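You operate a simulated robot arm through the tools that you are given. There is no shell and no other tool.

The job below is to be done with a simulated robot arm. You get a single attempt, and the scene is never put back.

JOB
Tip the tray's carrot back into the open tub, wipe the tray's rim and restack it.
Fine: the tray is the one in the goods nest; empty it, spill hardly any; wipe it in the nest; it ends square on the tray stack, grip over grip; put the wipe back. What is to be rubbed or washed off counts as gone when no trace of it is left.

It is judged by the outcome, as a careful person would: the job done as asked, and still so three seconds after it is handed in. It fails if anything else is knocked over, pushed out of place, dropped, spilled or broken.

ROBOT AND FRAMES
A 6-joint arm with a two-finger gripper, fixed in place. Base frame: the origin is at the foot of the arm, x ahead of it, y to its left, z up; the work surface is at about z = 0.74. Lengths are in m, angles in rad, forces in N, time in s.
With the tool pointing down near the work surface it reaches from about 0.3 to 0.84 m from the base axis. Its first joint turns from -2.897 to 2.897 rad. Payload 2.45 kg.
The TCP is the grasp point between the finger pads, 0.02 m short of the fingertips. In the tool frame z runs along the fingers and y along their closing line. The gripper opens to 0.14 m. The gripper's body begins 0.168 m behind the TCP.
Orientation is told as [roll, pitch, yaw] about the base's x, y, z axes, in that order, counted from this pose: with the fingers straight down and closing along the base's y, the tool's x points along the base's -x, its y along +y and its z along -z.

CONTROLS
- The arm moves only by the tool drive_tool. Its argument "motion" is a list of rows, each a list of 6 numbers: the shift along the tool's x, y, z in units of 40 mm (1.0 is 40 mm), then the turn, a rotation vector about the tool's x, y, z in units of 5 degrees (1.0 is 5 degrees). In form: [[x, y, z, rx, ry, rz], ...]. A call has 1 to 20 rows; each row shifts and turns the commanded pose from where the row before left it, along the tool's axes as they then stand. "grip" is the gripper command, from -1 (fully open) to 1 (shut), values between in proportion, set as the call begins (left out, the last holds). A call with a number of a shift or a turn outside -1 to 1 is refused whole. Rows are played at 5 a second. More than 0.05 m and 0.15 rad between two rows, or a gripper value outside its range, and nothing of the call is played. A pose out of reach is approached as far as the arm can. The call stops where the force on the tool passes 40 N (or 10 N more than at its start, if that is more) or the arm is blocked; 0.2 s more then pass. The fingers move at their own pace (about 0.045 m/s each) and stop on an object; they squeeze with about 35 N. The grip force told is the motor's: it shows also when the fingers shut on nothing. Time passes only in rows, and 0.2 s behind the last, so rows that do not move let the fingers close. The reply holds the time, the measured pose of the TCP, the force on the tool along the base axes, the opening and the grip force, in the units named above and with some noise, with the torque about the TCP (base axes, N m) and any sound that the robot's microphone picked up, and new pictures: "pictures" is both (left out), scene, wrist or none.
- Cameras (640 x 400 px; columns grow to the right, rows downward): "scene" is fixed at [0.4008, -0.5007, 1.5164]; the picture's right is [0.86, -0.52, 0.00], its down [-0.46, -0.76, -0.45] and it looks along [0.23, 0.38, -0.89] (base axes); focal length 322 px, centre (320, 200). "wrist" rides on the gripper at [0.078, 0.011, -0.209] in the tool frame; the picture's right is [-0.14, 0.99, 0.00], its down [-0.92, -0.13, -0.37] and it looks along [-0.37, -0.05, 0.93] (tool axes); focal length 280 px, centre (320, 200). There is no depth. A picture from a camera that has moved, and an enlarged one, comes with that camera's place and axes in the base frame and with its lens.
- slide_trunk(by): slides the trunk up (or, below 0, down) by that many m; the arm rides with it, the base frame stays. It gives what a move gives, with no picture.
- close_up(camera, box): a new picture of the part [left, top, right, bottom] of that camera's present view, enlarged. The clock stands still meanwhile.
- sign_off(): hands the job in; it is judged then, once.

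Nothing tells you positions but the pictures and the camera data. Unless the task says otherwise, let go and move clear before handing in.

The tools are called after "Emit:" as a command line: name --pt "numbers of a row" for each row, then --argument value for the rest, lists and objects as JSON in quotes. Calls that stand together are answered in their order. drive_tool: Moves the arm, as the interface text tells. Its arguments: {"type":"object","properties":{"motion":{"type":"array","items":{"type":"array","items":{"type":"number"}}},"grip":{"type":"number"},"pictures":{"type":"string","enum":["both","scene","wrist","none"]}},"required":["motion"]} The other tools are called the same way: slide_trunk (by) slides the trunk up or down; close_up (camera, box) takes an enlarged picture of a part of a camera's view; sign_off () hands the job in.

At the start:

```text
clock: 0.0
ee_pos: [0.4136, -0.2432, 1.2227]
tool_rot: [0.001, 0.0, 0.0]
force: [0.0, 0.1, -0.1]
ft_torque: [0.01, -0.01, 0.01]
gripper_width: 0.1401
grasp_force: 0.0
trunk travel left (down, up): [-0.15, 0.08]
```

scene: 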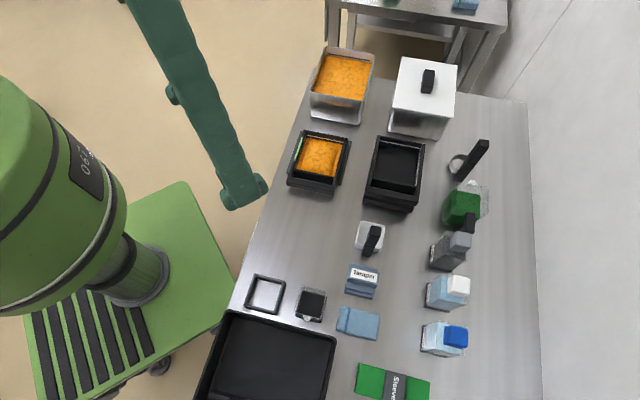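
wrist: 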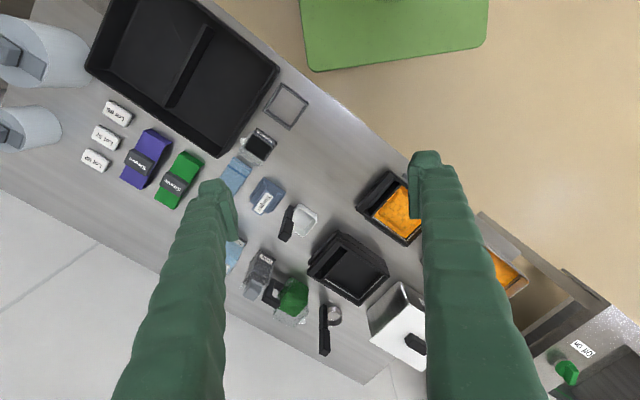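

The scene shows an open tub of orange carrot, a lidded tub next to it, a small black tray with carrot in a nest, a tray stack beside it, and wipes and bottles nearer to me. I'll enlarge these areas before moving anything.

Emit:
close_up --camera "scene" --box '[270, 30, 430, 130]'

Emit:
close_up --camera "scene" --box '[270, 120, 430, 220]'

Emit:
close_up --camera "scene" --box '[330, 210, 490, 310]'

Emit:
close_up --camera "scene" --box '[230, 260, 390, 360]'

Emit:
close_up --camera "scene" --box '[310, 290, 486, 400]'

Emit:
close_up --camera "scene" --box '[420, 120, 548, 200]'

Emit:
close_up --camera "wrist" --box '[0, 0, 240, 150]'

Emit:
close_up --camera "wrist" --box '[200, 120, 440, 270]'

```text
4.00 times, centred on (350, 80) of scene
camera zoom: at [0.4008, -0.5007, 1.5164], right [0.86, -0.52, 0.0], down [-0.46, -0.76, -0.45], along [0.23, 0.38, -0.89], focal length 1289 px, centre (200, 680)
```

zoom: 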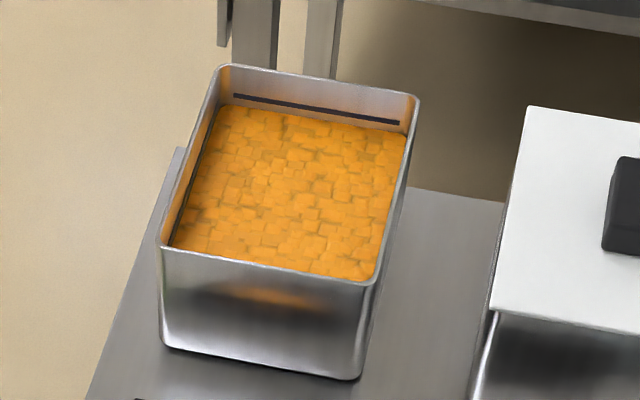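

```text
4.00 times, centred on (350, 170) of scene
camera zoom: at [0.4008, -0.5007, 1.5164], right [0.86, -0.52, 0.0], down [-0.46, -0.76, -0.45], along [0.23, 0.38, -0.89], focal length 1289 px, centre (200, 320)
```

zoom: 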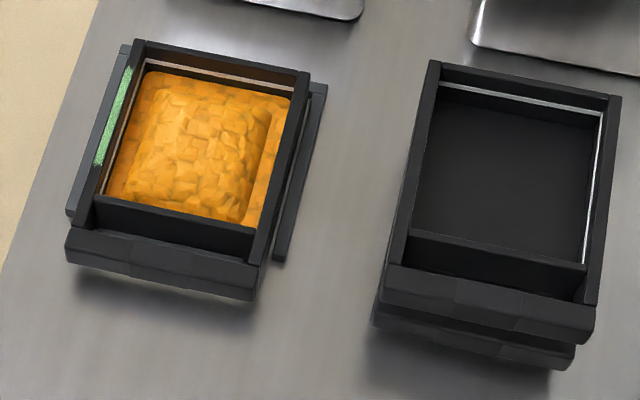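

```text
4.00 times, centred on (410, 260) of scene
camera zoom: at [0.4008, -0.5007, 1.5164], right [0.86, -0.52, 0.0], down [-0.46, -0.76, -0.45], along [0.23, 0.38, -0.89], focal length 1289 px, centre (-40, -40)
```

zoom: 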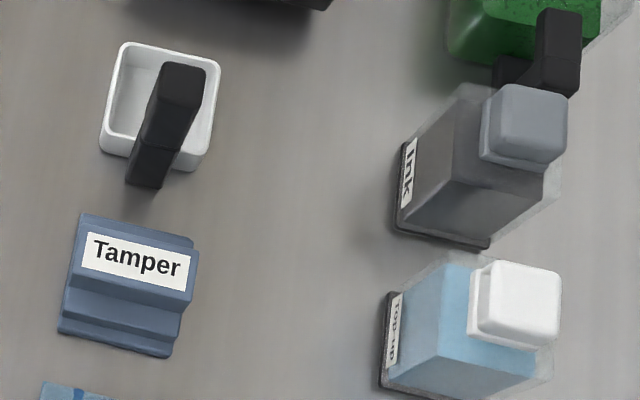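

```text
4.00 times, centred on (310, 310) of scene
camera zoom: at [0.4008, -0.5007, 1.5164], right [0.86, -0.52, 0.0], down [-0.46, -0.76, -0.45], along [0.23, 0.38, -0.89], focal length 1289 px, centre (360, -240)
```

zoom: 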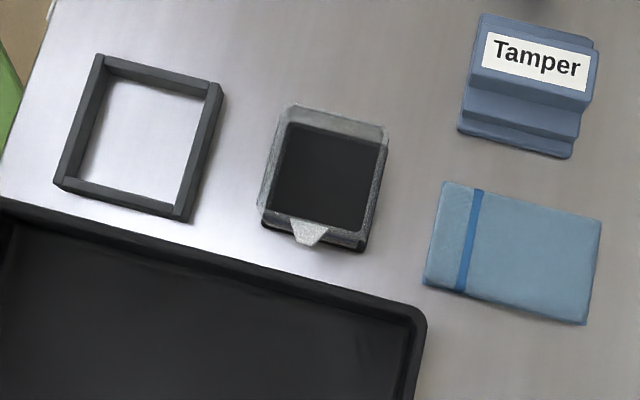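

```text
3.64 times, centred on (398, 345) of scene
camera zoom: at [0.4008, -0.5007, 1.5164], right [0.86, -0.52, 0.0], down [-0.46, -0.76, -0.45], along [0.23, 0.38, -0.89], focal length 1172 px, centre (36, -327)
```

zoom: 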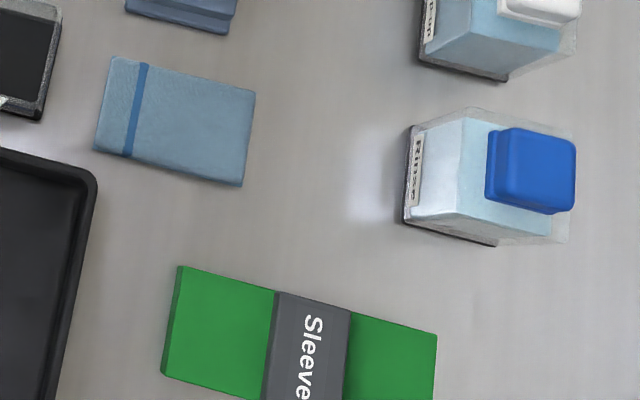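

```text
5.00 times, centred on (484, 160) of scene
camera zoom: at [0.4008, -0.5007, 1.5164], right [0.86, -0.52, 0.0], down [-0.46, -0.76, -0.45], along [0.23, 0.38, -0.89], focal length 1611 px, centre (-500, 400)
```

zoom: 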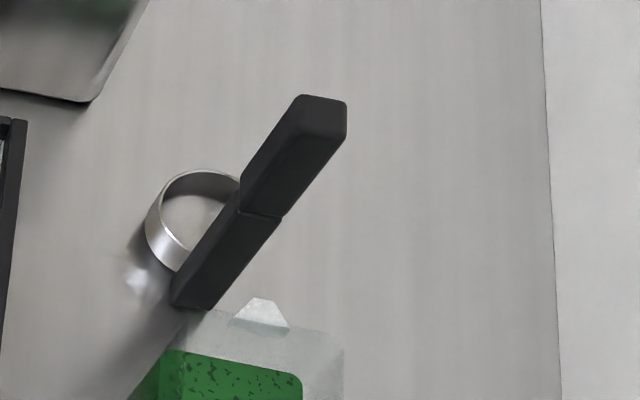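

```text
2.67 times, centred on (120, 75) of wrist
camera zoom: at [0.3362, -0.2302, 1.4319], right [0.14, 0.99, 0.0], down [0.92, -0.13, 0.37], along [0.37, -0.05, -0.93], focal length 748 px, centre (853, 533)
```

zoom: 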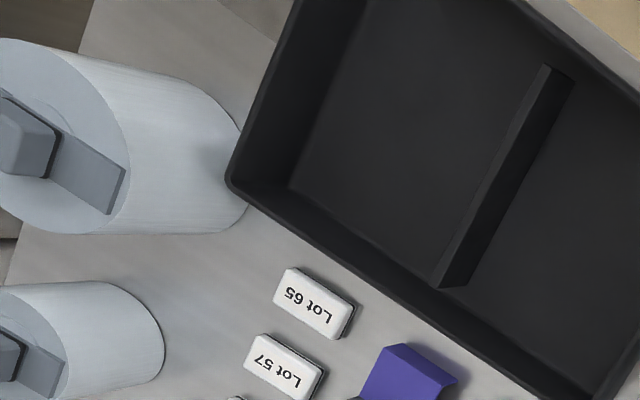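

```text
2.67 times, centred on (320, 195) of wrist
camera zoom: at [0.3362, -0.2302, 1.4319], right [0.14, 0.99, 0.0], down [0.92, -0.13, 0.37], along [0.37, -0.05, -0.93], focal length 748 px, centre (320, 213)
```

zoom: 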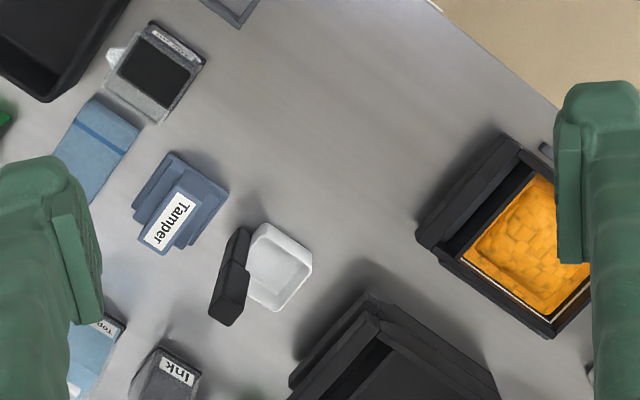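

The tray in the nest sits near (0.66, -0.07), turned about 46°, with its grip facing me and a green smear on its left rim. The folded blue wipe is near (0.51, -0.48). I'll bring the wrist camera over the tray, turned to match, to measure it.

Emit:
drive_tool --pt "-0.733 0.417 0.708 0 0 0" --pt "-0.733 0.417 0.708 0 0 0" --pt "-0.733 0.417 0.708 0 0 0" --pt "-0.733 0.417 0.708 0 0 0" --pt "-0.733 0.417 0.708 0 0 0" --pt "-0.733 0.417 0.708 0 0 0" --pt "0 0 0 0 0 -0.92" --pt "0 0 0 0 0 -0.92" --pt "0 0 0 0 0 -0.92" --pt "0 0 0 0 0 -0.92" --pt "0 0 0 0 0 -0.92" --pt "0 0 0 0 0 -0.92" --pt "0 0 0 0 0 -0.92" --pt "0 0 0 0 0 -0.92" --pt "0 0 0 0 0 -0.92" --pt "0 0 0 0 0 -0.92"

```text
clock: 3.4
ee_pos: [0.589, -0.1434, 1.053]
tool_rot: [0.0, 0.0, 0.804]
force: [-0.9, 0.1, 0.1]
ft_torque: [0.01, 0.0, 0.03]
gripper_width: 0.14
grasp_force: 0.1
trunk travel left (down, up): [-0.15, 0.08]
camera wrist: at [0.5283, -0.1895, 1.2618], right [-0.62, 0.79, 0.0], down [0.73, 0.57, 0.37], along [0.29, 0.23, -0.93], focal length 280 px, centre (320, 200)
```

scene: 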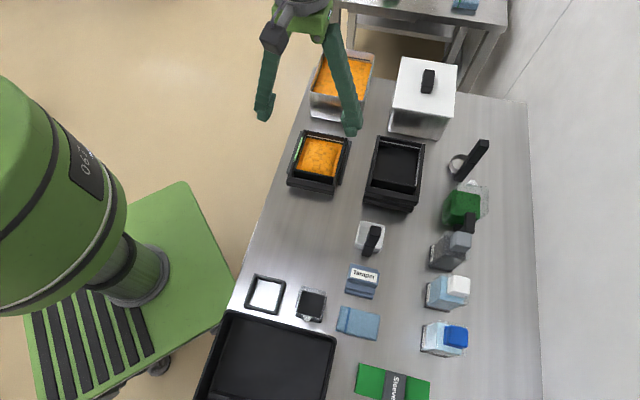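
wrist: 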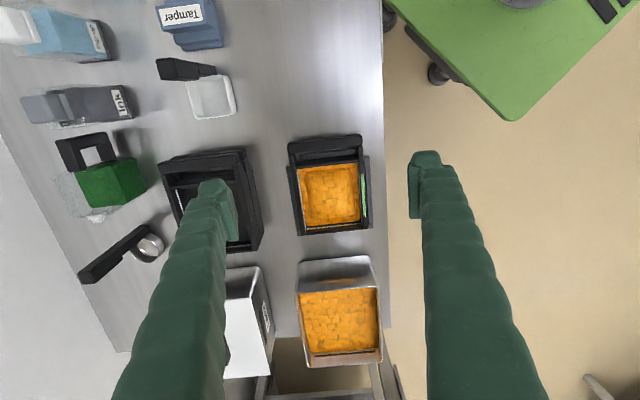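

The wrist camera now looks down on the tray, the stack and the tub, and the tray is close to square with it. I'll enlarge each of them.

Emit:
close_up --camera "wrist" --box '[270, 120, 398, 250]'

Emit:
close_up --camera "wrist" --box '[150, 130, 278, 260]'

Emit:
close_up --camera "wrist" --box '[250, 240, 420, 380]'

Emit:
close_up --camera "scene" --box '[280, 120, 360, 200]'

Emit:
close_up --camera "scene" --box '[355, 130, 435, 220]'

```text
3.08 times, centred on (334, 185) of wrist
camera zoom: at [0.5283, -0.1895, 1.2618], right [-0.62, 0.79, 0.0], down [0.73, 0.57, 0.37], along [0.29, 0.23, -0.93], focal length 863 px, centre (277, 246)
```

zoom: 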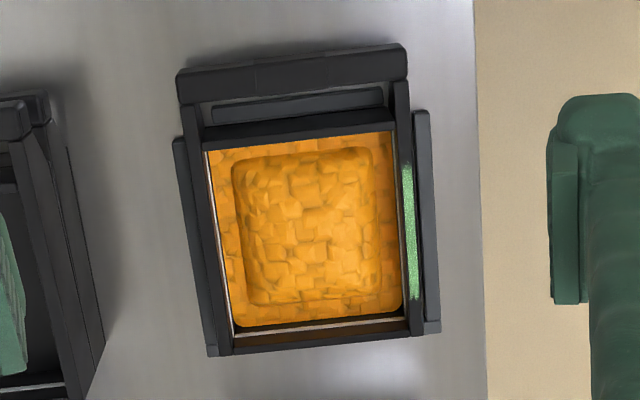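

```text
3.08 times, centred on (214, 195) of wrist
camera zoom: at [0.5283, -0.1895, 1.2618], right [-0.62, 0.79, 0.0], down [0.73, 0.57, 0.37], along [0.29, 0.23, -0.93], focal length 863 px, centre (646, 215)
```

zoom: 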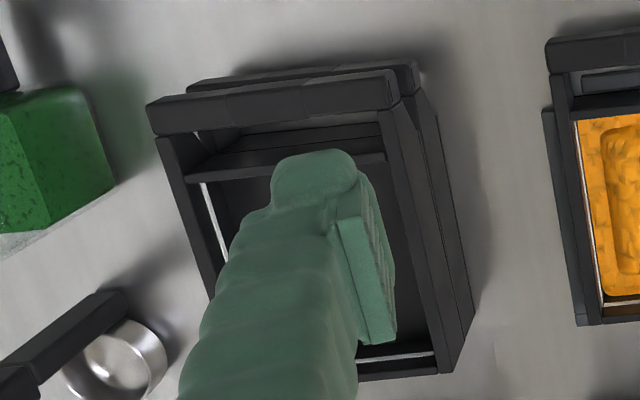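

```text
2.86 times, centred on (335, 310) of wrist
camera zoom: at [0.5283, -0.1895, 1.2618], right [-0.62, 0.79, 0.0], down [0.73, 0.57, 0.37], along [0.29, 0.23, -0.93], focal length 801 px, centre (277, -114)
```

zoom: 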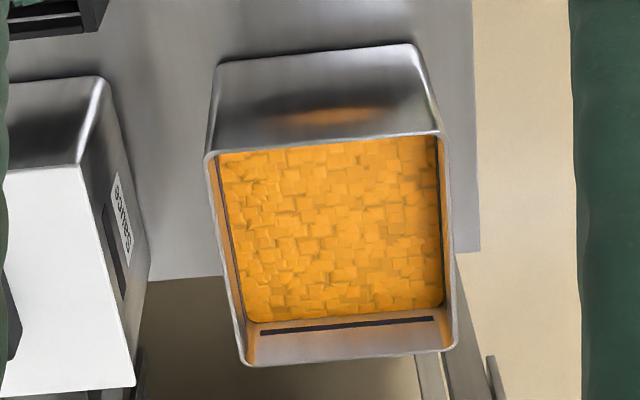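

```text
5.00 times, centred on (320, 160) of scene
camera zoom: at [0.4008, -0.5007, 1.5164], right [0.86, -0.52, 0.0], down [-0.46, -0.76, -0.45], along [0.23, 0.38, -0.89], focal length 1611 px, centre (320, 400)
```

zoom: 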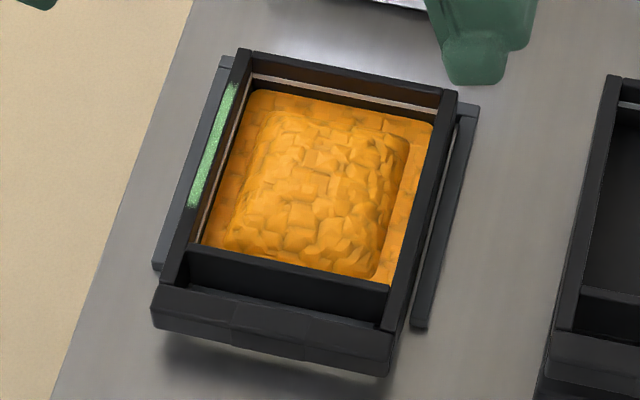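

```text
4.44 times, centred on (395, 175) of scene
camera zoom: at [0.4008, -0.5007, 1.5164], right [0.86, -0.52, 0.0], down [-0.46, -0.76, -0.45], along [0.23, 0.38, -0.89], focal length 1432 px, centre (-13, 311)
```

zoom: 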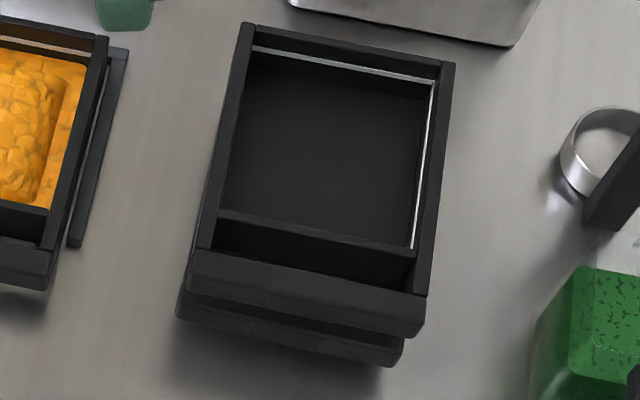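

The tray's grip is a bar about 12 cm long, standing off the front wall by a narrow gap. I need that gap, the nest rails and the smear measured, so I'll enlarge further.

Emit:
close_up --camera "wrist" --box '[284, 125, 334, 175]'

Emit:
close_up --camera "wrist" --box '[325, 125, 375, 175]'

Emit:
close_up --camera "wrist" --box '[340, 165, 380, 240]'

Emit:
close_up --camera "scene" --box '[284, 160, 344, 200]'

```text
8.00 times, centred on (309, 150) of wrist
camera zoom: at [0.5283, -0.1895, 1.2618], right [-0.62, 0.79, 0.0], down [0.73, 0.57, 0.37], along [0.29, 0.23, -0.93], focal length 2243 px, centre (408, 600)
```

zoom: 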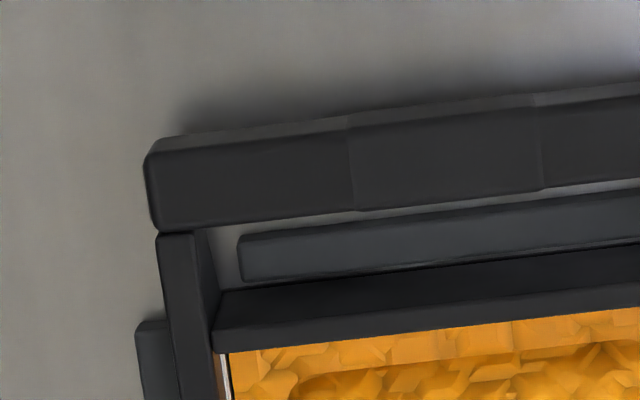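

```text
8.00 times, centred on (350, 150) of wrist
camera zoom: at [0.5283, -0.1895, 1.2618], right [-0.62, 0.79, 0.0], down [0.73, 0.57, 0.37], along [0.29, 0.23, -0.93], focal length 2243 px, centre (80, 600)
```

zoom: 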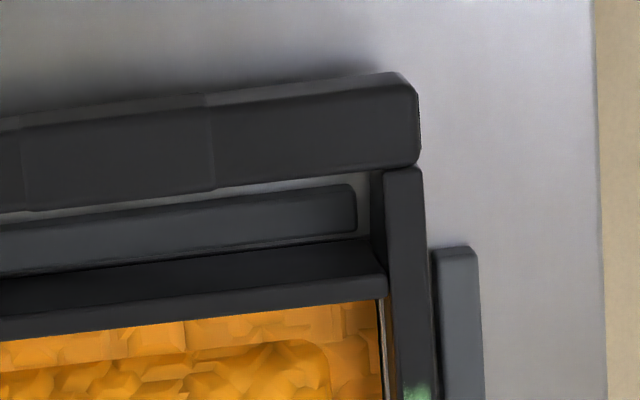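

```text
5.33 times, centred on (360, 202) of wrist
camera zoom: at [0.5283, -0.1895, 1.2618], right [-0.62, 0.79, 0.0], down [0.73, 0.57, 0.37], along [0.29, 0.23, -0.93], focal length 1495 px, centre (107, 187)
```

zoom: 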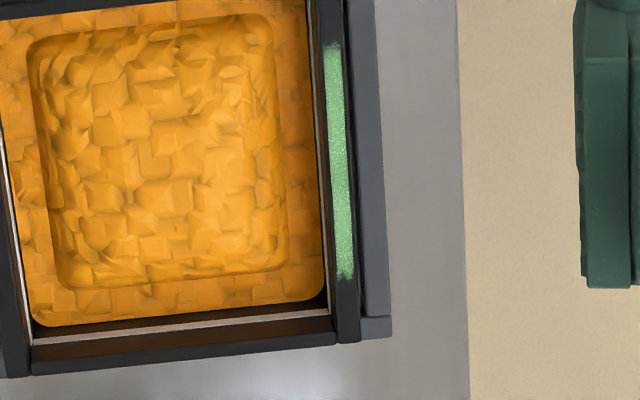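

```text
10.00 times, centred on (314, 180) of scene
camera zoom: at [0.4008, -0.5007, 1.5164], right [0.86, -0.52, 0.0], down [-0.46, -0.76, -0.45], along [0.23, 0.38, -0.89], focal length 3222 px, centre (380, 400)
```

zoom: 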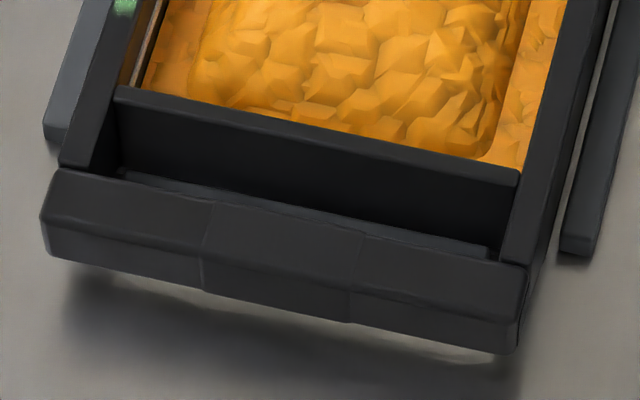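

The gap between bar and wall measures about 21 mm against 14 mm fingers, so I can take the bar with the fingers pointing down and closing across it. I'll turn the tool to yaw -45° above the bar and look again.

Emit:
drive_tool --pt "0 0 0 0 0 0.9585" --pt "0 0 0 0 0 0.9585" --pt "0 0 0 0 0 0.9585" --pt "0 0 0 0 0 0.9585" --pt "0 0 0 0 0 0.9585" --pt "0 0 0 0 0 0.9585" --pt "0 0 0 0 0 0.9585" --pt "0 0 0 0 0 0.9585" --pt "0 0 0 0 0 0.9585" --pt "0 0 0 0 0 0.9585" --pt "0 0 0 0 0 0.9585" --pt "0 0 0 0 0 0.9585" --pt "0 0 0 0 0 0.9585" --pt "0 0 0 0 0 0.9585" --pt "0 0 0 0 0 0.9585" --pt "0 0 0 0 0 0.9585" --pt "0 0 0 0 0 0.9585" --pt "0 0 0 0 0 0.9585" --pt "0 0 0 0 0 0.9585"

Emit:
drive_tool --pt "0 0 0.8 0 0 0" --pt "0 0 0.8 0 0 0" --pt "0 0 0.8 0 0 0"

```text
clock: 7.4
ee_pos: [0.5903, -0.1425, 1.0536]
tool_rot: [0.0, 0.0, -0.787]
force: [0.3, -0.3, -0.1]
ft_torque: [-0.02, -0.03, -0.02]
gripper_width: 0.14
grasp_force: 0.1
trunk travel left (down, up): [-0.15, 0.08]
camera wrist: at [0.5427, -0.078, 1.2622], right [0.8, 0.6, 0.0], down [0.56, -0.74, 0.37], along [0.22, -0.29, -0.93], focal length 280 px, centre (320, 200)
```

scene: 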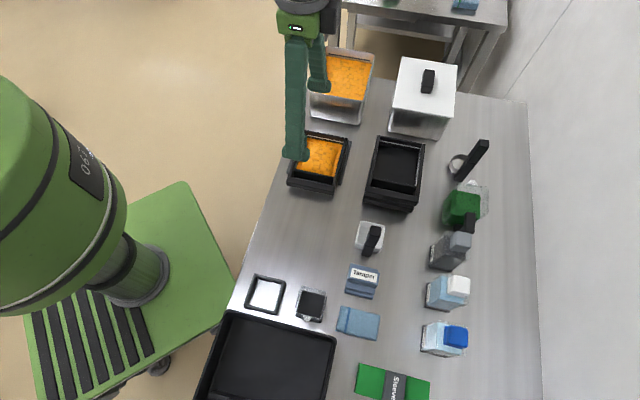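
wrist: 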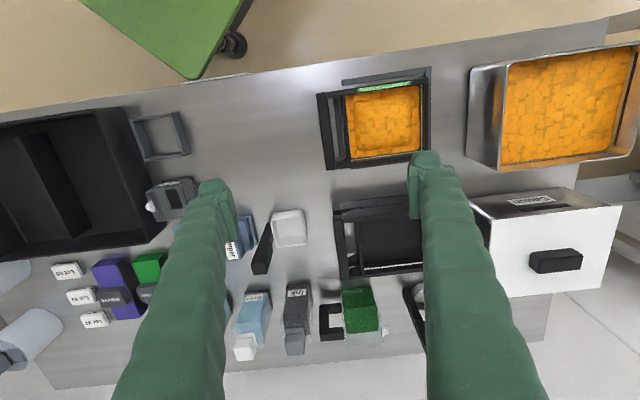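

```text
clock: 8.2
ee_pos: [0.591, -0.1429, 0.957]
tool_rot: [0.001, 0.0, -0.784]
force: [-0.4, -1.2, -0.1]
ft_torque: [0.0, -0.02, 0.01]
gripper_width: 0.1401
grasp_force: 0.1
trunk travel left (down, up): [-0.15, 0.08]
camera wrist: at [0.5434, -0.0783, 1.1657], right [0.8, 0.6, 0.0], down [0.56, -0.74, 0.37], along [0.22, -0.29, -0.93], focal length 280 px, centre (320, 200)
```

scene: 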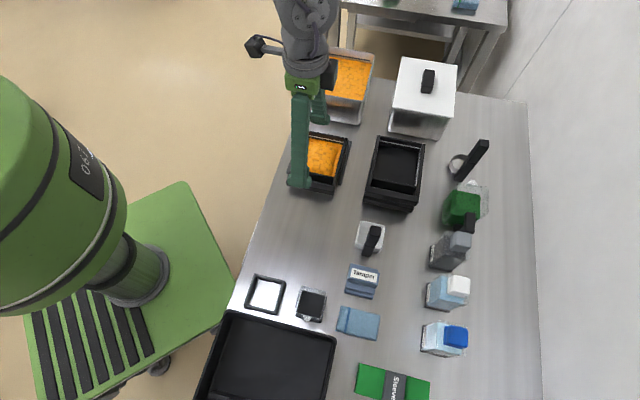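
wrist: 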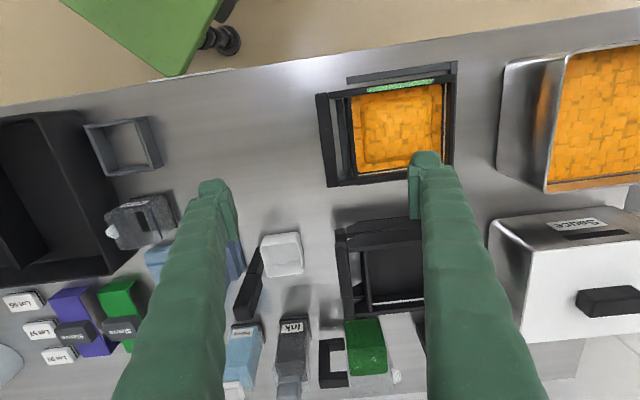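

I'm straight above the bar with the fingers closing along the tray's length. I'll enlarge the bar, nest and stack from here to work out their heights.

Emit:
close_up --camera "wrist" --box '[300, 55, 380, 195]'

Emit:
close_up --camera "wrist" --box '[310, 50, 470, 150]'

Emit:
close_up --camera "wrist" --box '[320, 200, 440, 330]'

Emit:
close_up --camera "wrist" --box '[100, 190, 260, 290]'

```text
2.86 times, centred on (340, 125) of wrist
camera zoom: at [0.5434, -0.0783, 1.1657], right [0.8, 0.6, 0.0], down [0.56, -0.74, 0.37], along [0.22, -0.29, -0.93], focal length 801 px, centre (263, 414)
```

zoom: 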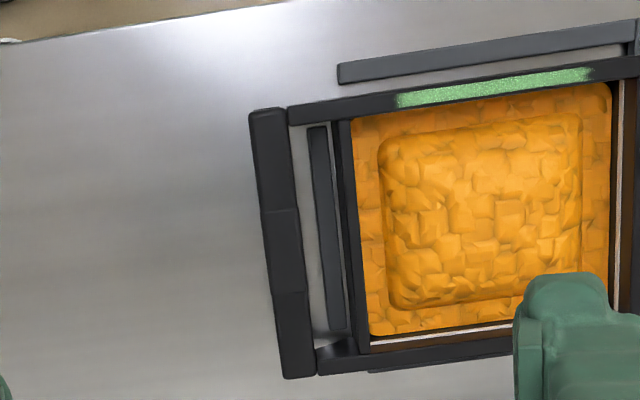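

```text
4.00 times, centred on (390, 100) of wrist
camera zoom: at [0.5434, -0.0783, 1.1657], right [0.8, 0.6, 0.0], down [0.56, -0.74, 0.37], along [0.22, -0.29, -0.93], focal length 1122 px, centre (40, 600)
```

zoom: 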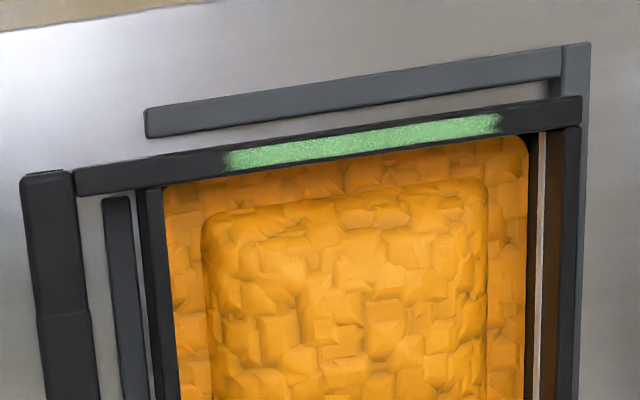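

```text
3.08 times, centred on (380, 265) of wrist
camera zoom: at [0.5434, -0.0783, 1.1657], right [0.8, 0.6, 0.0], down [0.56, -0.74, 0.37], along [0.22, -0.29, -0.93], focal length 863 px, centre (135, 0)
```

zoom: 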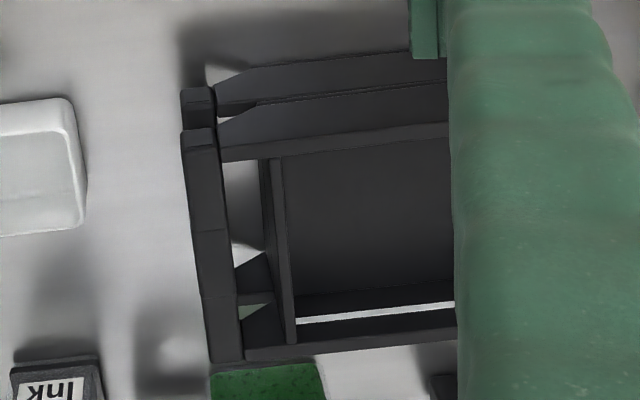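

```text
4.00 times, centred on (180, 240) of wrist
camera zoom: at [0.5434, -0.0783, 1.1657], right [0.8, 0.6, 0.0], down [0.56, -0.74, 0.37], along [0.22, -0.29, -0.93], focal length 1122 px, centre (880, 40)
```

zoom: 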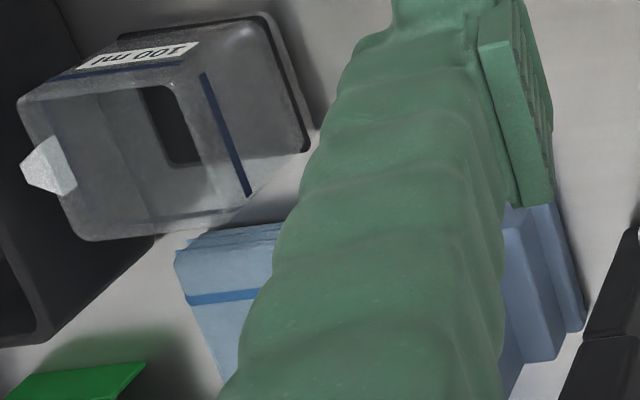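

The bar's top is at z ≈ 0.793 and the nest rails at z ≈ 0.76, with the bar centre near (0.593, -0.127). I'll narrow the gripper to about 23 mm, line up over the bar and come down to just above it to check.

Emit:
drive_tool --pt "0.25 0.33 0 0 0 0" --pt "0 0 0 0 0 0" --pt "0 0 0 0 0 0" --pt "0 0 0.5 0 0 0" --pt "0 0 0.8 0 0 0" --pt "0 0 0.8 0 0 0" --pt "0 0 0.6 0 0 0" --pt "0 0 0 0 0 0" --grip 0.67

Emit:
close_up --camera "wrist" --box '[240, 60, 400, 260]'

Emit:
close_up --camera "scene" --box '[280, 130, 360, 200]'

```text
clock: 10.0
ee_pos: [0.5923, -0.1263, 0.8488]
tool_rot: [0.0, 0.0, -0.786]
force: [-0.5, 0.1, 0.8]
ft_torque: [0.03, 0.02, 0.02]
gripper_width: 0.0229
grasp_force: 0.0
trunk travel left (down, up): [-0.15, 0.08]
camera wrist: at [0.5452, -0.061, 1.0576], right [0.8, 0.6, 0.0], down [0.56, -0.74, 0.37], along [0.22, -0.29, -0.93], focal length 280 px, centre (320, 200)
```

scene: 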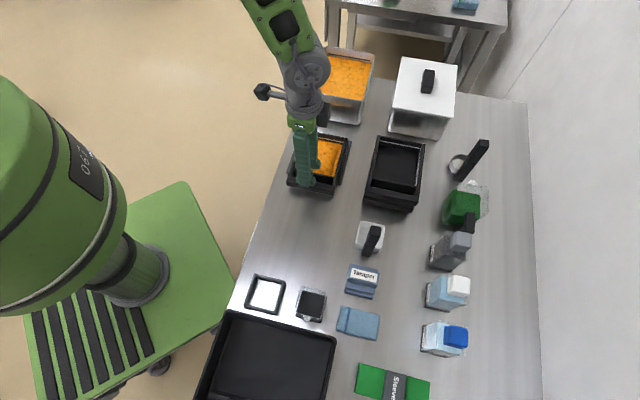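
wrist: 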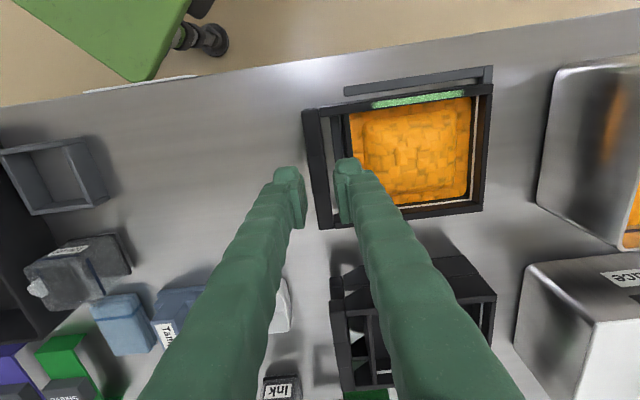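

```text
2.00 times, centred on (320, 160) of wrist
camera zoom: at [0.5452, -0.061, 1.0576], right [0.8, 0.6, 0.0], down [0.56, -0.74, 0.37], along [0.22, -0.29, -0.93], focal length 561 px, centre (320, 280)
```

zoom: 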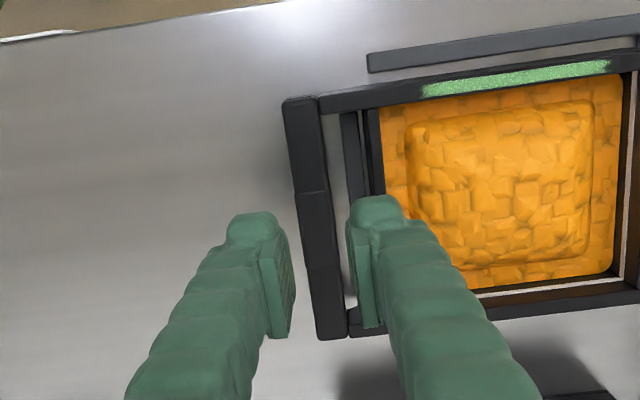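

```text
5.71 times, centred on (320, 165) of scene
camera zoom: at [0.4008, -0.5007, 1.5164], right [0.86, -0.52, 0.0], down [-0.46, -0.76, -0.45], along [0.23, 0.38, -0.89], focal length 1841 px, centre (320, 400)
```

zoom: 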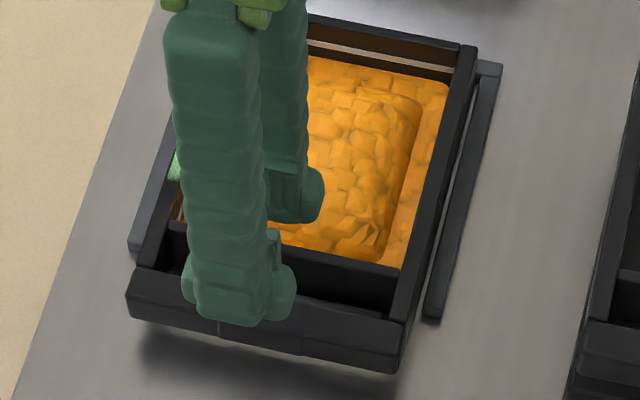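

The fingers straddle the bar, but the bar centre sits about 1.5 mm further forward and is turned about 0.6°. I'll correct both and lower the fingers around it.

Emit:
drive_tool --pt "0.03 0.0375 0 0 0 0.12" --pt "0 0 0.5 0 0 0" --pt "0 0 0.3 0 0 0" --pt "0 0 0.2 0 0 0" --pt "0 0 0 0 0 0"

Emit:
close_up --camera "wrist" --box '[260, 60, 400, 200]'

Emit:
close_up --camera "scene" --box '[280, 150, 350, 200]'

```text
clock: 11.2
ee_pos: [0.5939, -0.1242, 0.8084]
tool_rot: [-0.002, 0.001, -0.795]
force: [-0.4, 0.4, 0.2]
ft_torque: [-0.01, 0.0, 0.0]
gripper_width: 0.0232
grasp_force: 0.1
trunk travel left (down, up): [-0.15, 0.08]
camera wrist: at [0.5463, -0.0596, 1.0179], right [0.8, 0.59, 0.0], down [0.55, -0.75, 0.37], along [0.22, -0.3, -0.93], focal length 280 px, centre (320, 200)
```

scene: 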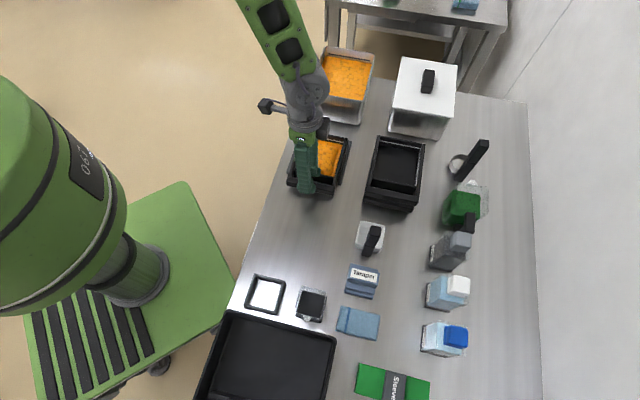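
wrist: 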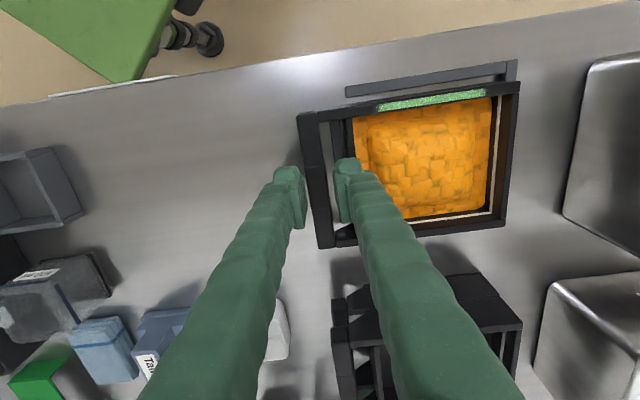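

```text
2.86 times, centred on (330, 130) of wrist
camera zoom: at [0.5463, -0.0596, 1.0179], right [0.8, 0.59, 0.0], down [0.55, -0.75, 0.37], along [0.22, -0.3, -0.93], focal length 801 px, centre (291, 400)
```

zoom: 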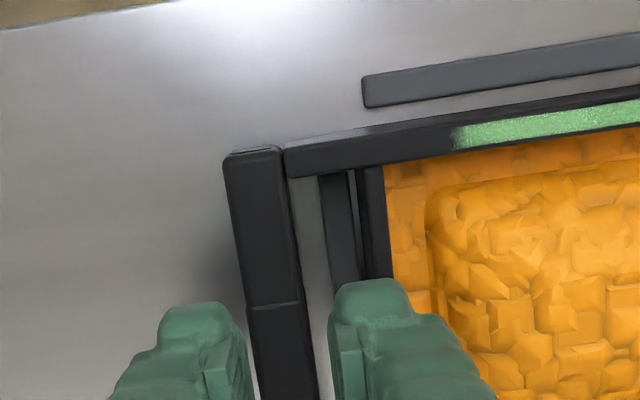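

```text
8.00 times, centred on (315, 175) of scene
camera zoom: at [0.4008, -0.5007, 1.5164], right [0.86, -0.52, 0.0], down [-0.46, -0.76, -0.45], along [0.23, 0.38, -0.89], focal length 2578 px, centre (360, 400)
```

zoom: 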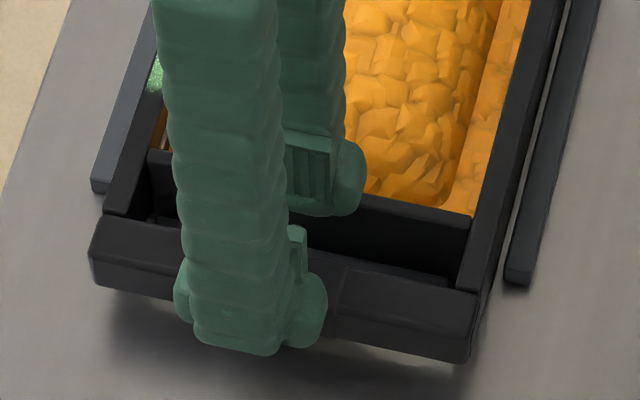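

No contact so far, and the inner finger is entering the gap. I'll lower the last centimetre and a half in small steps, watching the force.

Emit:
drive_tool --pt "0 0 0.15 0 0 0" --pt "0 0 0.15 0 0 0" --pt "0 0 0.1 0 0 0" --pt "0 0 0 0 0 0"

Emit:
close_up --camera "scene" --box '[280, 150, 350, 200]'

Emit:
close_up --camera "wrist" --box '[260, 60, 400, 200]'

```text
clock: 12.2
ee_pos: [0.5945, -0.1245, 0.797]
tool_rot: [0.001, -0.002, -0.797]
force: [-7.6, 3.3, 22.9]
ft_torque: [0.52, -0.29, 0.24]
gripper_width: 0.0216
grasp_force: 0.0
trunk travel left (down, up): [-0.15, 0.08]
stopped in row 4: the force on the tool passed its limit at 41 N (the readings are from after the stop); the commanded pose is now the measured one
camera wrist: at [0.5459, -0.0584, 1.0056], right [0.8, 0.6, 0.0], down [0.55, -0.75, 0.37], along [0.22, -0.3, -0.93], focal length 280 px, centre (320, 200)
```

scene: 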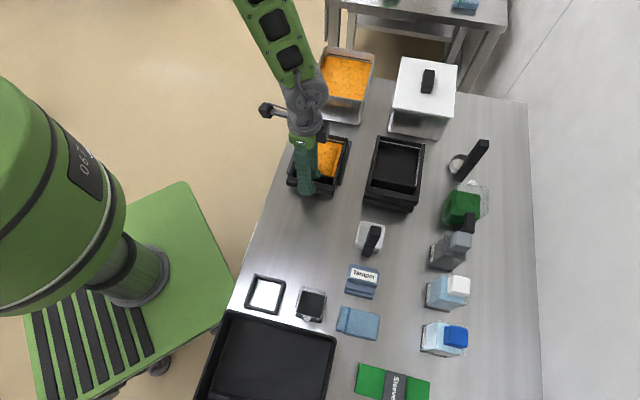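
wrist: 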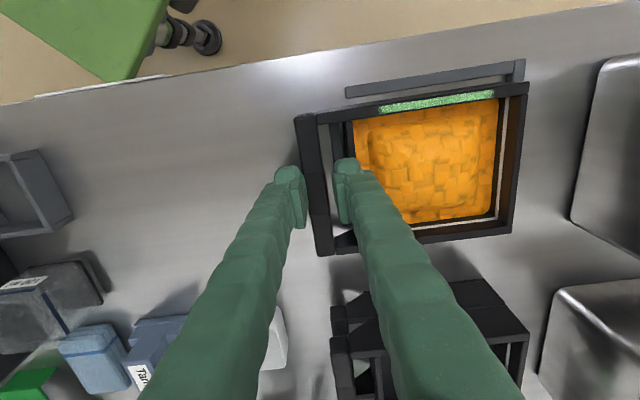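

```text
8.00 times, centred on (315, 175) of scene
camera zoom: at [0.4008, -0.5007, 1.5164], right [0.86, -0.52, 0.0], down [-0.46, -0.76, -0.45], along [0.23, 0.38, -0.89], focal length 2578 px, centre (360, 400)
```

zoom: 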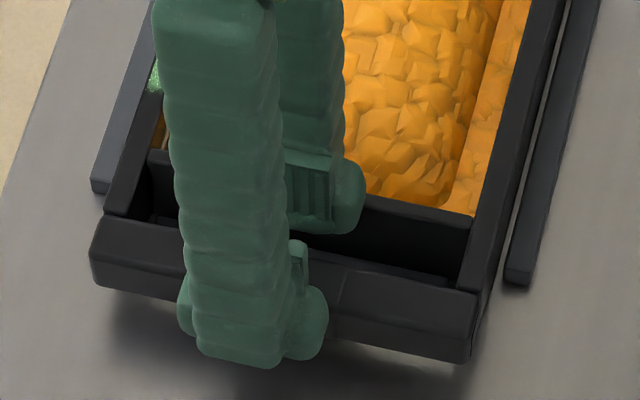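

```text
2.86 times, centred on (330, 130) of wrist
camera zoom: at [0.5459, -0.0584, 1.0056], right [0.8, 0.6, 0.0], down [0.55, -0.75, 0.37], along [0.22, -0.3, -0.93], focal length 801 px, centre (291, 400)
```

zoom: 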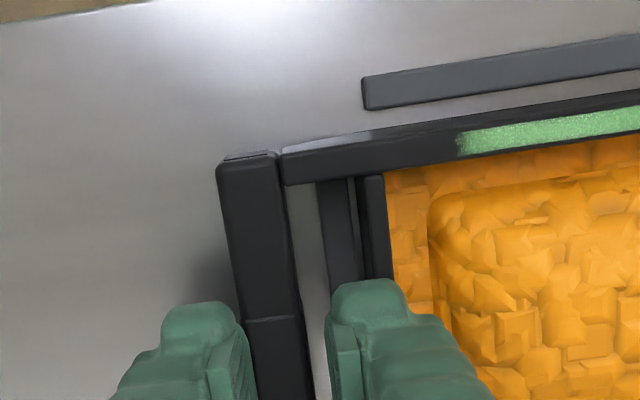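

The fingertips touched something at z ≈ 0.777, probably the wall edge, but they already span the full height of the bar. I'll back off slightly, recentre by about 1 mm and close on the bar.

Emit:
drive_tool --pt "0 0 -0.04 0 0 0" --pt "0 -0.03 0 0 0 0" --pt "0 0 0 0 0 0" --grip 0.69 --pictures "none"

Emit:
close_up --camera "wrist" --box '[260, 60, 400, 200]'

```text
clock: 13.0
ee_pos: [0.5927, -0.1253, 0.7972]
tool_rot: [0.002, -0.003, -0.795]
force: [-2.6, 5.1, 15.1]
ft_torque: [0.43, -0.22, 0.19]
gripper_width: 0.0227
grasp_force: 0.9
trunk travel left (down, up): [-0.15, 0.08]
```

```text
2.86 times, centred on (330, 130) of wrist
camera zoom: at [0.5458, -0.0593, 1.0058], right [0.8, 0.59, 0.0], down [0.55, -0.75, 0.37], along [0.22, -0.3, -0.93], focal length 801 px, centre (291, 400)
```

zoom: 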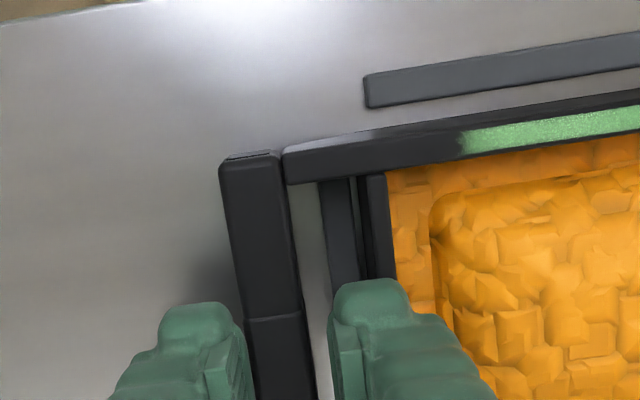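

There is still about 15 N pushing up on the inner finger. I'll raise 3 mm to find where contact ends.

Emit:
drive_tool --pt "0 0 -0.075 0 0 0" --pt "0 0 0 0 0 0" --pictures "none"

```text
clock: 13.6
ee_pos: [0.5943, -0.1243, 0.7982]
tool_rot: [0.002, -0.001, -0.795]
force: [-0.2, -0.5, 0.0]
ft_torque: [-0.03, 0.01, 0.04]
gripper_width: 0.0215
grasp_force: 0.2
trunk travel left (down, up): [-0.15, 0.08]
```

The finger is free again. In the picture the front pad nearly touches the bar and the rear one has about 5 mm spare, so I'll shift back a little more and check.

Emit:
drive_tool --pt "0 -0.04 0 0 0 0" --pt "0 0 0 0 0 0" --pictures "none"

Emit:
close_up --camera "wrist" --box '[280, 90, 370, 180]'

Emit:
close_up --camera "wrist" --box '[270, 170, 390, 280]'

```text
clock: 14.2
ee_pos: [0.5927, -0.1263, 0.7996]
tool_rot: [0.003, -0.002, -0.797]
force: [0.2, 0.3, 0.1]
ft_torque: [-0.02, 0.01, 0.01]
gripper_width: 0.0215
grasp_force: 0.0
trunk travel left (down, up): [-0.15, 0.08]
```

```text
4.44 times, centred on (325, 135) of wrist
camera zoom: at [0.5451, -0.0612, 1.0082], right [0.8, 0.59, 0.0], down [0.55, -0.75, 0.37], along [0.22, -0.3, -0.93], focal length 1246 px, centre (298, 489)
```

zoom: 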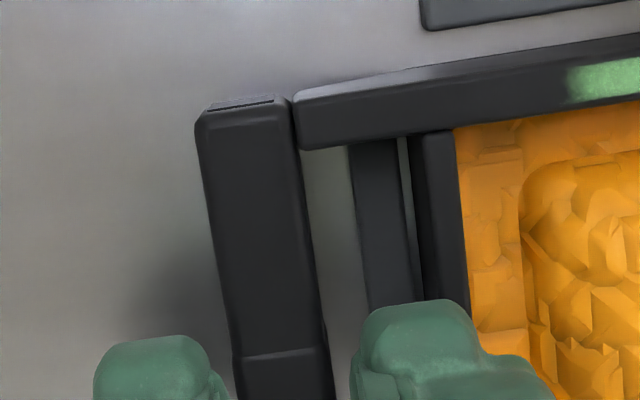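

```text
3.64 times, centred on (330, 225) of wrist
camera zoom: at [0.5451, -0.0612, 1.0082], right [0.8, 0.59, 0.0], down [0.55, -0.75, 0.37], along [0.22, -0.3, -0.93], focal length 1020 px, centre (284, 109)
```

zoom: 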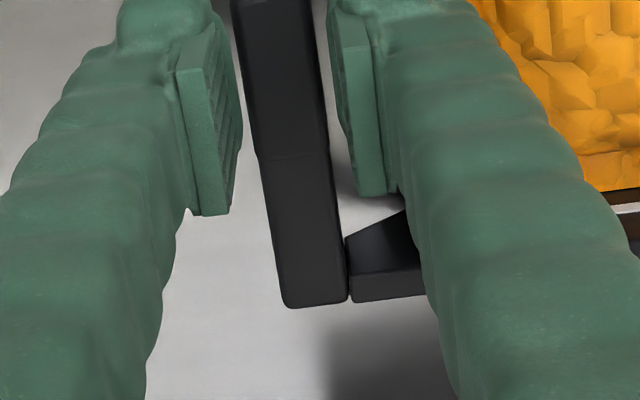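

The pads are now centred on the bar. I'll lower 3 mm and close.

Emit:
drive_tool --pt "0 0 0.05 0 0 0" --pt "0 0 0.05 0 0 0" --pt "0 0 0 0 0 0" --pictures "none"

```text
clock: 15.0
ee_pos: [0.5929, -0.1268, 0.795]
tool_rot: [0.001, -0.001, -0.796]
force: [0.0, 0.0, -0.1]
ft_torque: [-0.01, -0.01, 0.02]
gripper_width: 0.0214
grasp_force: 0.0
trunk travel left (down, up): [-0.15, 0.08]
```

There is no contact now at z ≈ 0.795. I'll go down 4 mm more.

Emit:
drive_tool --pt "0 0 0.05 0 0 0" --pt "0 0 0.05 0 0 0" --pt "0 0 0 0 0 0" --pictures "none"

```text
clock: 15.8
ee_pos: [0.5929, -0.1265, 0.7914]
tool_rot: [0.003, -0.003, -0.798]
force: [-1.1, 0.5, 18.0]
ft_torque: [0.39, -0.38, 0.05]
gripper_width: 0.0215
grasp_force: 0.0
trunk travel left (down, up): [-0.15, 0.08]
```

Contact came at z ≈ 0.791, so I'll raise 2 mm and close on the bar there.

Emit:
drive_tool --pt "0 0 -0.06 0 0 0" --pt "0 0 0 0 0 0" --pictures "none"

Emit:
drive_tool --pt "0 0 0 0 0 0" --pt "0 0 0 0 0 0" --pt "0 0 0 0 0 0" --pt "0 0 0 0 0 0" --grip 1.0

Emit:
close_up --camera "wrist" --box '[270, 50, 530, 250]'

```text
clock: 16.4
ee_pos: [0.5923, -0.1259, 0.7929]
tool_rot: [0.003, -0.002, -0.797]
force: [-0.3, -0.5, 1.0]
ft_torque: [0.01, -0.03, -0.01]
gripper_width: 0.0214
grasp_force: 0.0
trunk travel left (down, up): [-0.15, 0.08]
```

```text
clock: 17.4
ee_pos: [0.5924, -0.1276, 0.7941]
tool_rot: [0.001, -0.004, -0.794]
force: [-1.8, -2.1, 6.3]
ft_torque: [-0.01, 0.04, 0.02]
gripper_width: 0.0
grasp_force: 29.6
trunk travel left (down, up): [-0.15, 0.08]
camera wrist: at [0.545, -0.0611, 1.0028], right [0.8, 0.59, 0.0], down [0.55, -0.75, 0.37], along [0.22, -0.3, -0.93], focal length 280 px, centre (320, 200)
```

scene: 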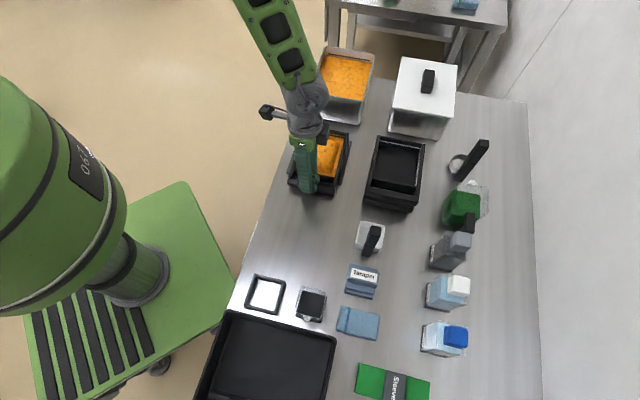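
wrist: 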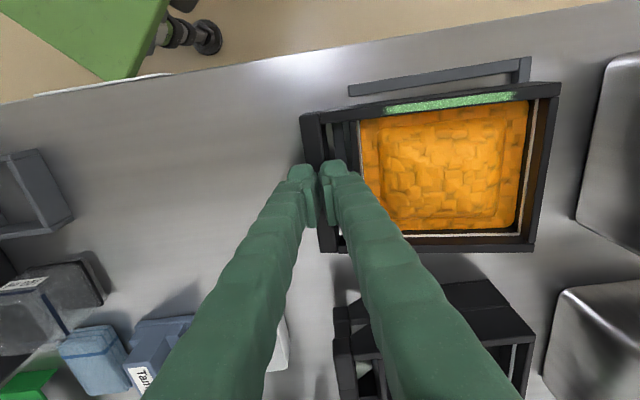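

```text
2.00 times, centred on (400, 150) of wrist
camera zoom: at [0.545, -0.0611, 1.0028], right [0.8, 0.59, 0.0], down [0.55, -0.75, 0.37], along [0.22, -0.3, -0.93], focal length 561 px, centre (160, 300)
```

zoom: 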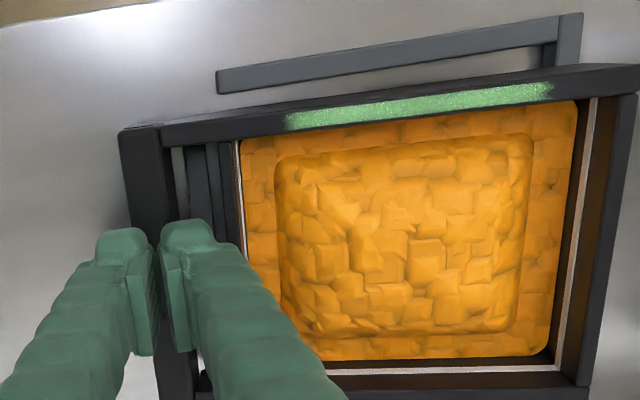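

The gripper reads fully shut, so the bar isn't between the fingers. They seem to have closed above it. I'll look closely before doing anything else.

Emit:
close_up --camera "scene" --box '[280, 120, 360, 200]'

Emit:
close_up --camera "scene" --box '[290, 160, 340, 200]'

Emit:
close_up --camera "wrist" --box '[280, 140, 380, 270]'

```text
5.00 times, centred on (320, 160) of scene
camera zoom: at [0.4008, -0.5007, 1.5164], right [0.86, -0.52, 0.0], down [-0.46, -0.76, -0.45], along [0.23, 0.38, -0.89], focal length 1611 px, centre (320, 400)
```

zoom: 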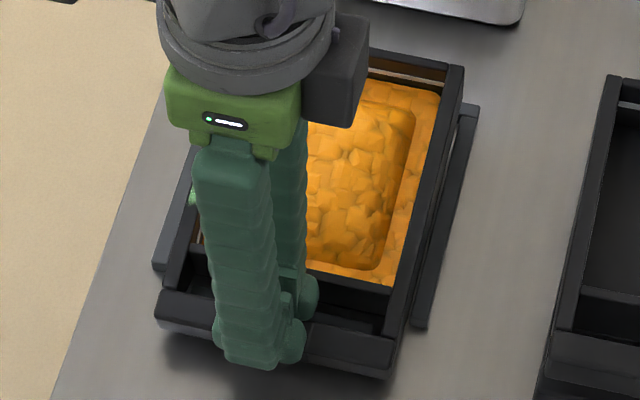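

```text
10.00 times, centred on (315, 180) of scene
camera zoom: at [0.4008, -0.5007, 1.5164], right [0.86, -0.52, 0.0], down [-0.46, -0.76, -0.45], along [0.23, 0.38, -0.89], focal length 3222 px, centre (370, 400)
```

zoom: 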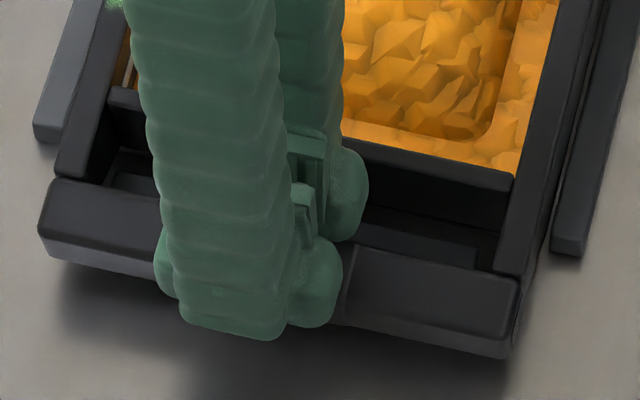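

```text
3.08 times, centred on (330, 205) of wrist
camera zoom: at [0.545, -0.0611, 1.0028], right [0.8, 0.59, 0.0], down [0.55, -0.75, 0.37], along [0.22, -0.3, -0.93], focal length 863 px, centre (289, 185)
```

zoom: 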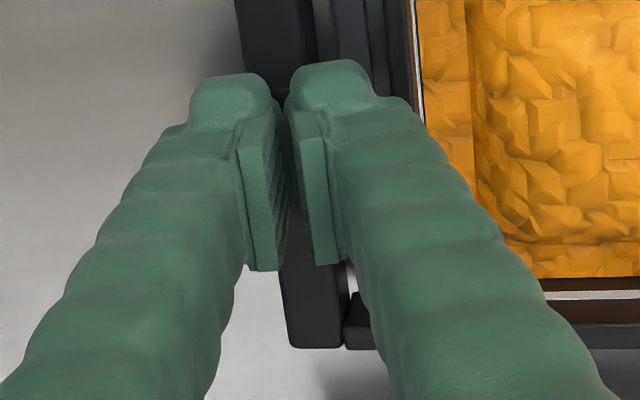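

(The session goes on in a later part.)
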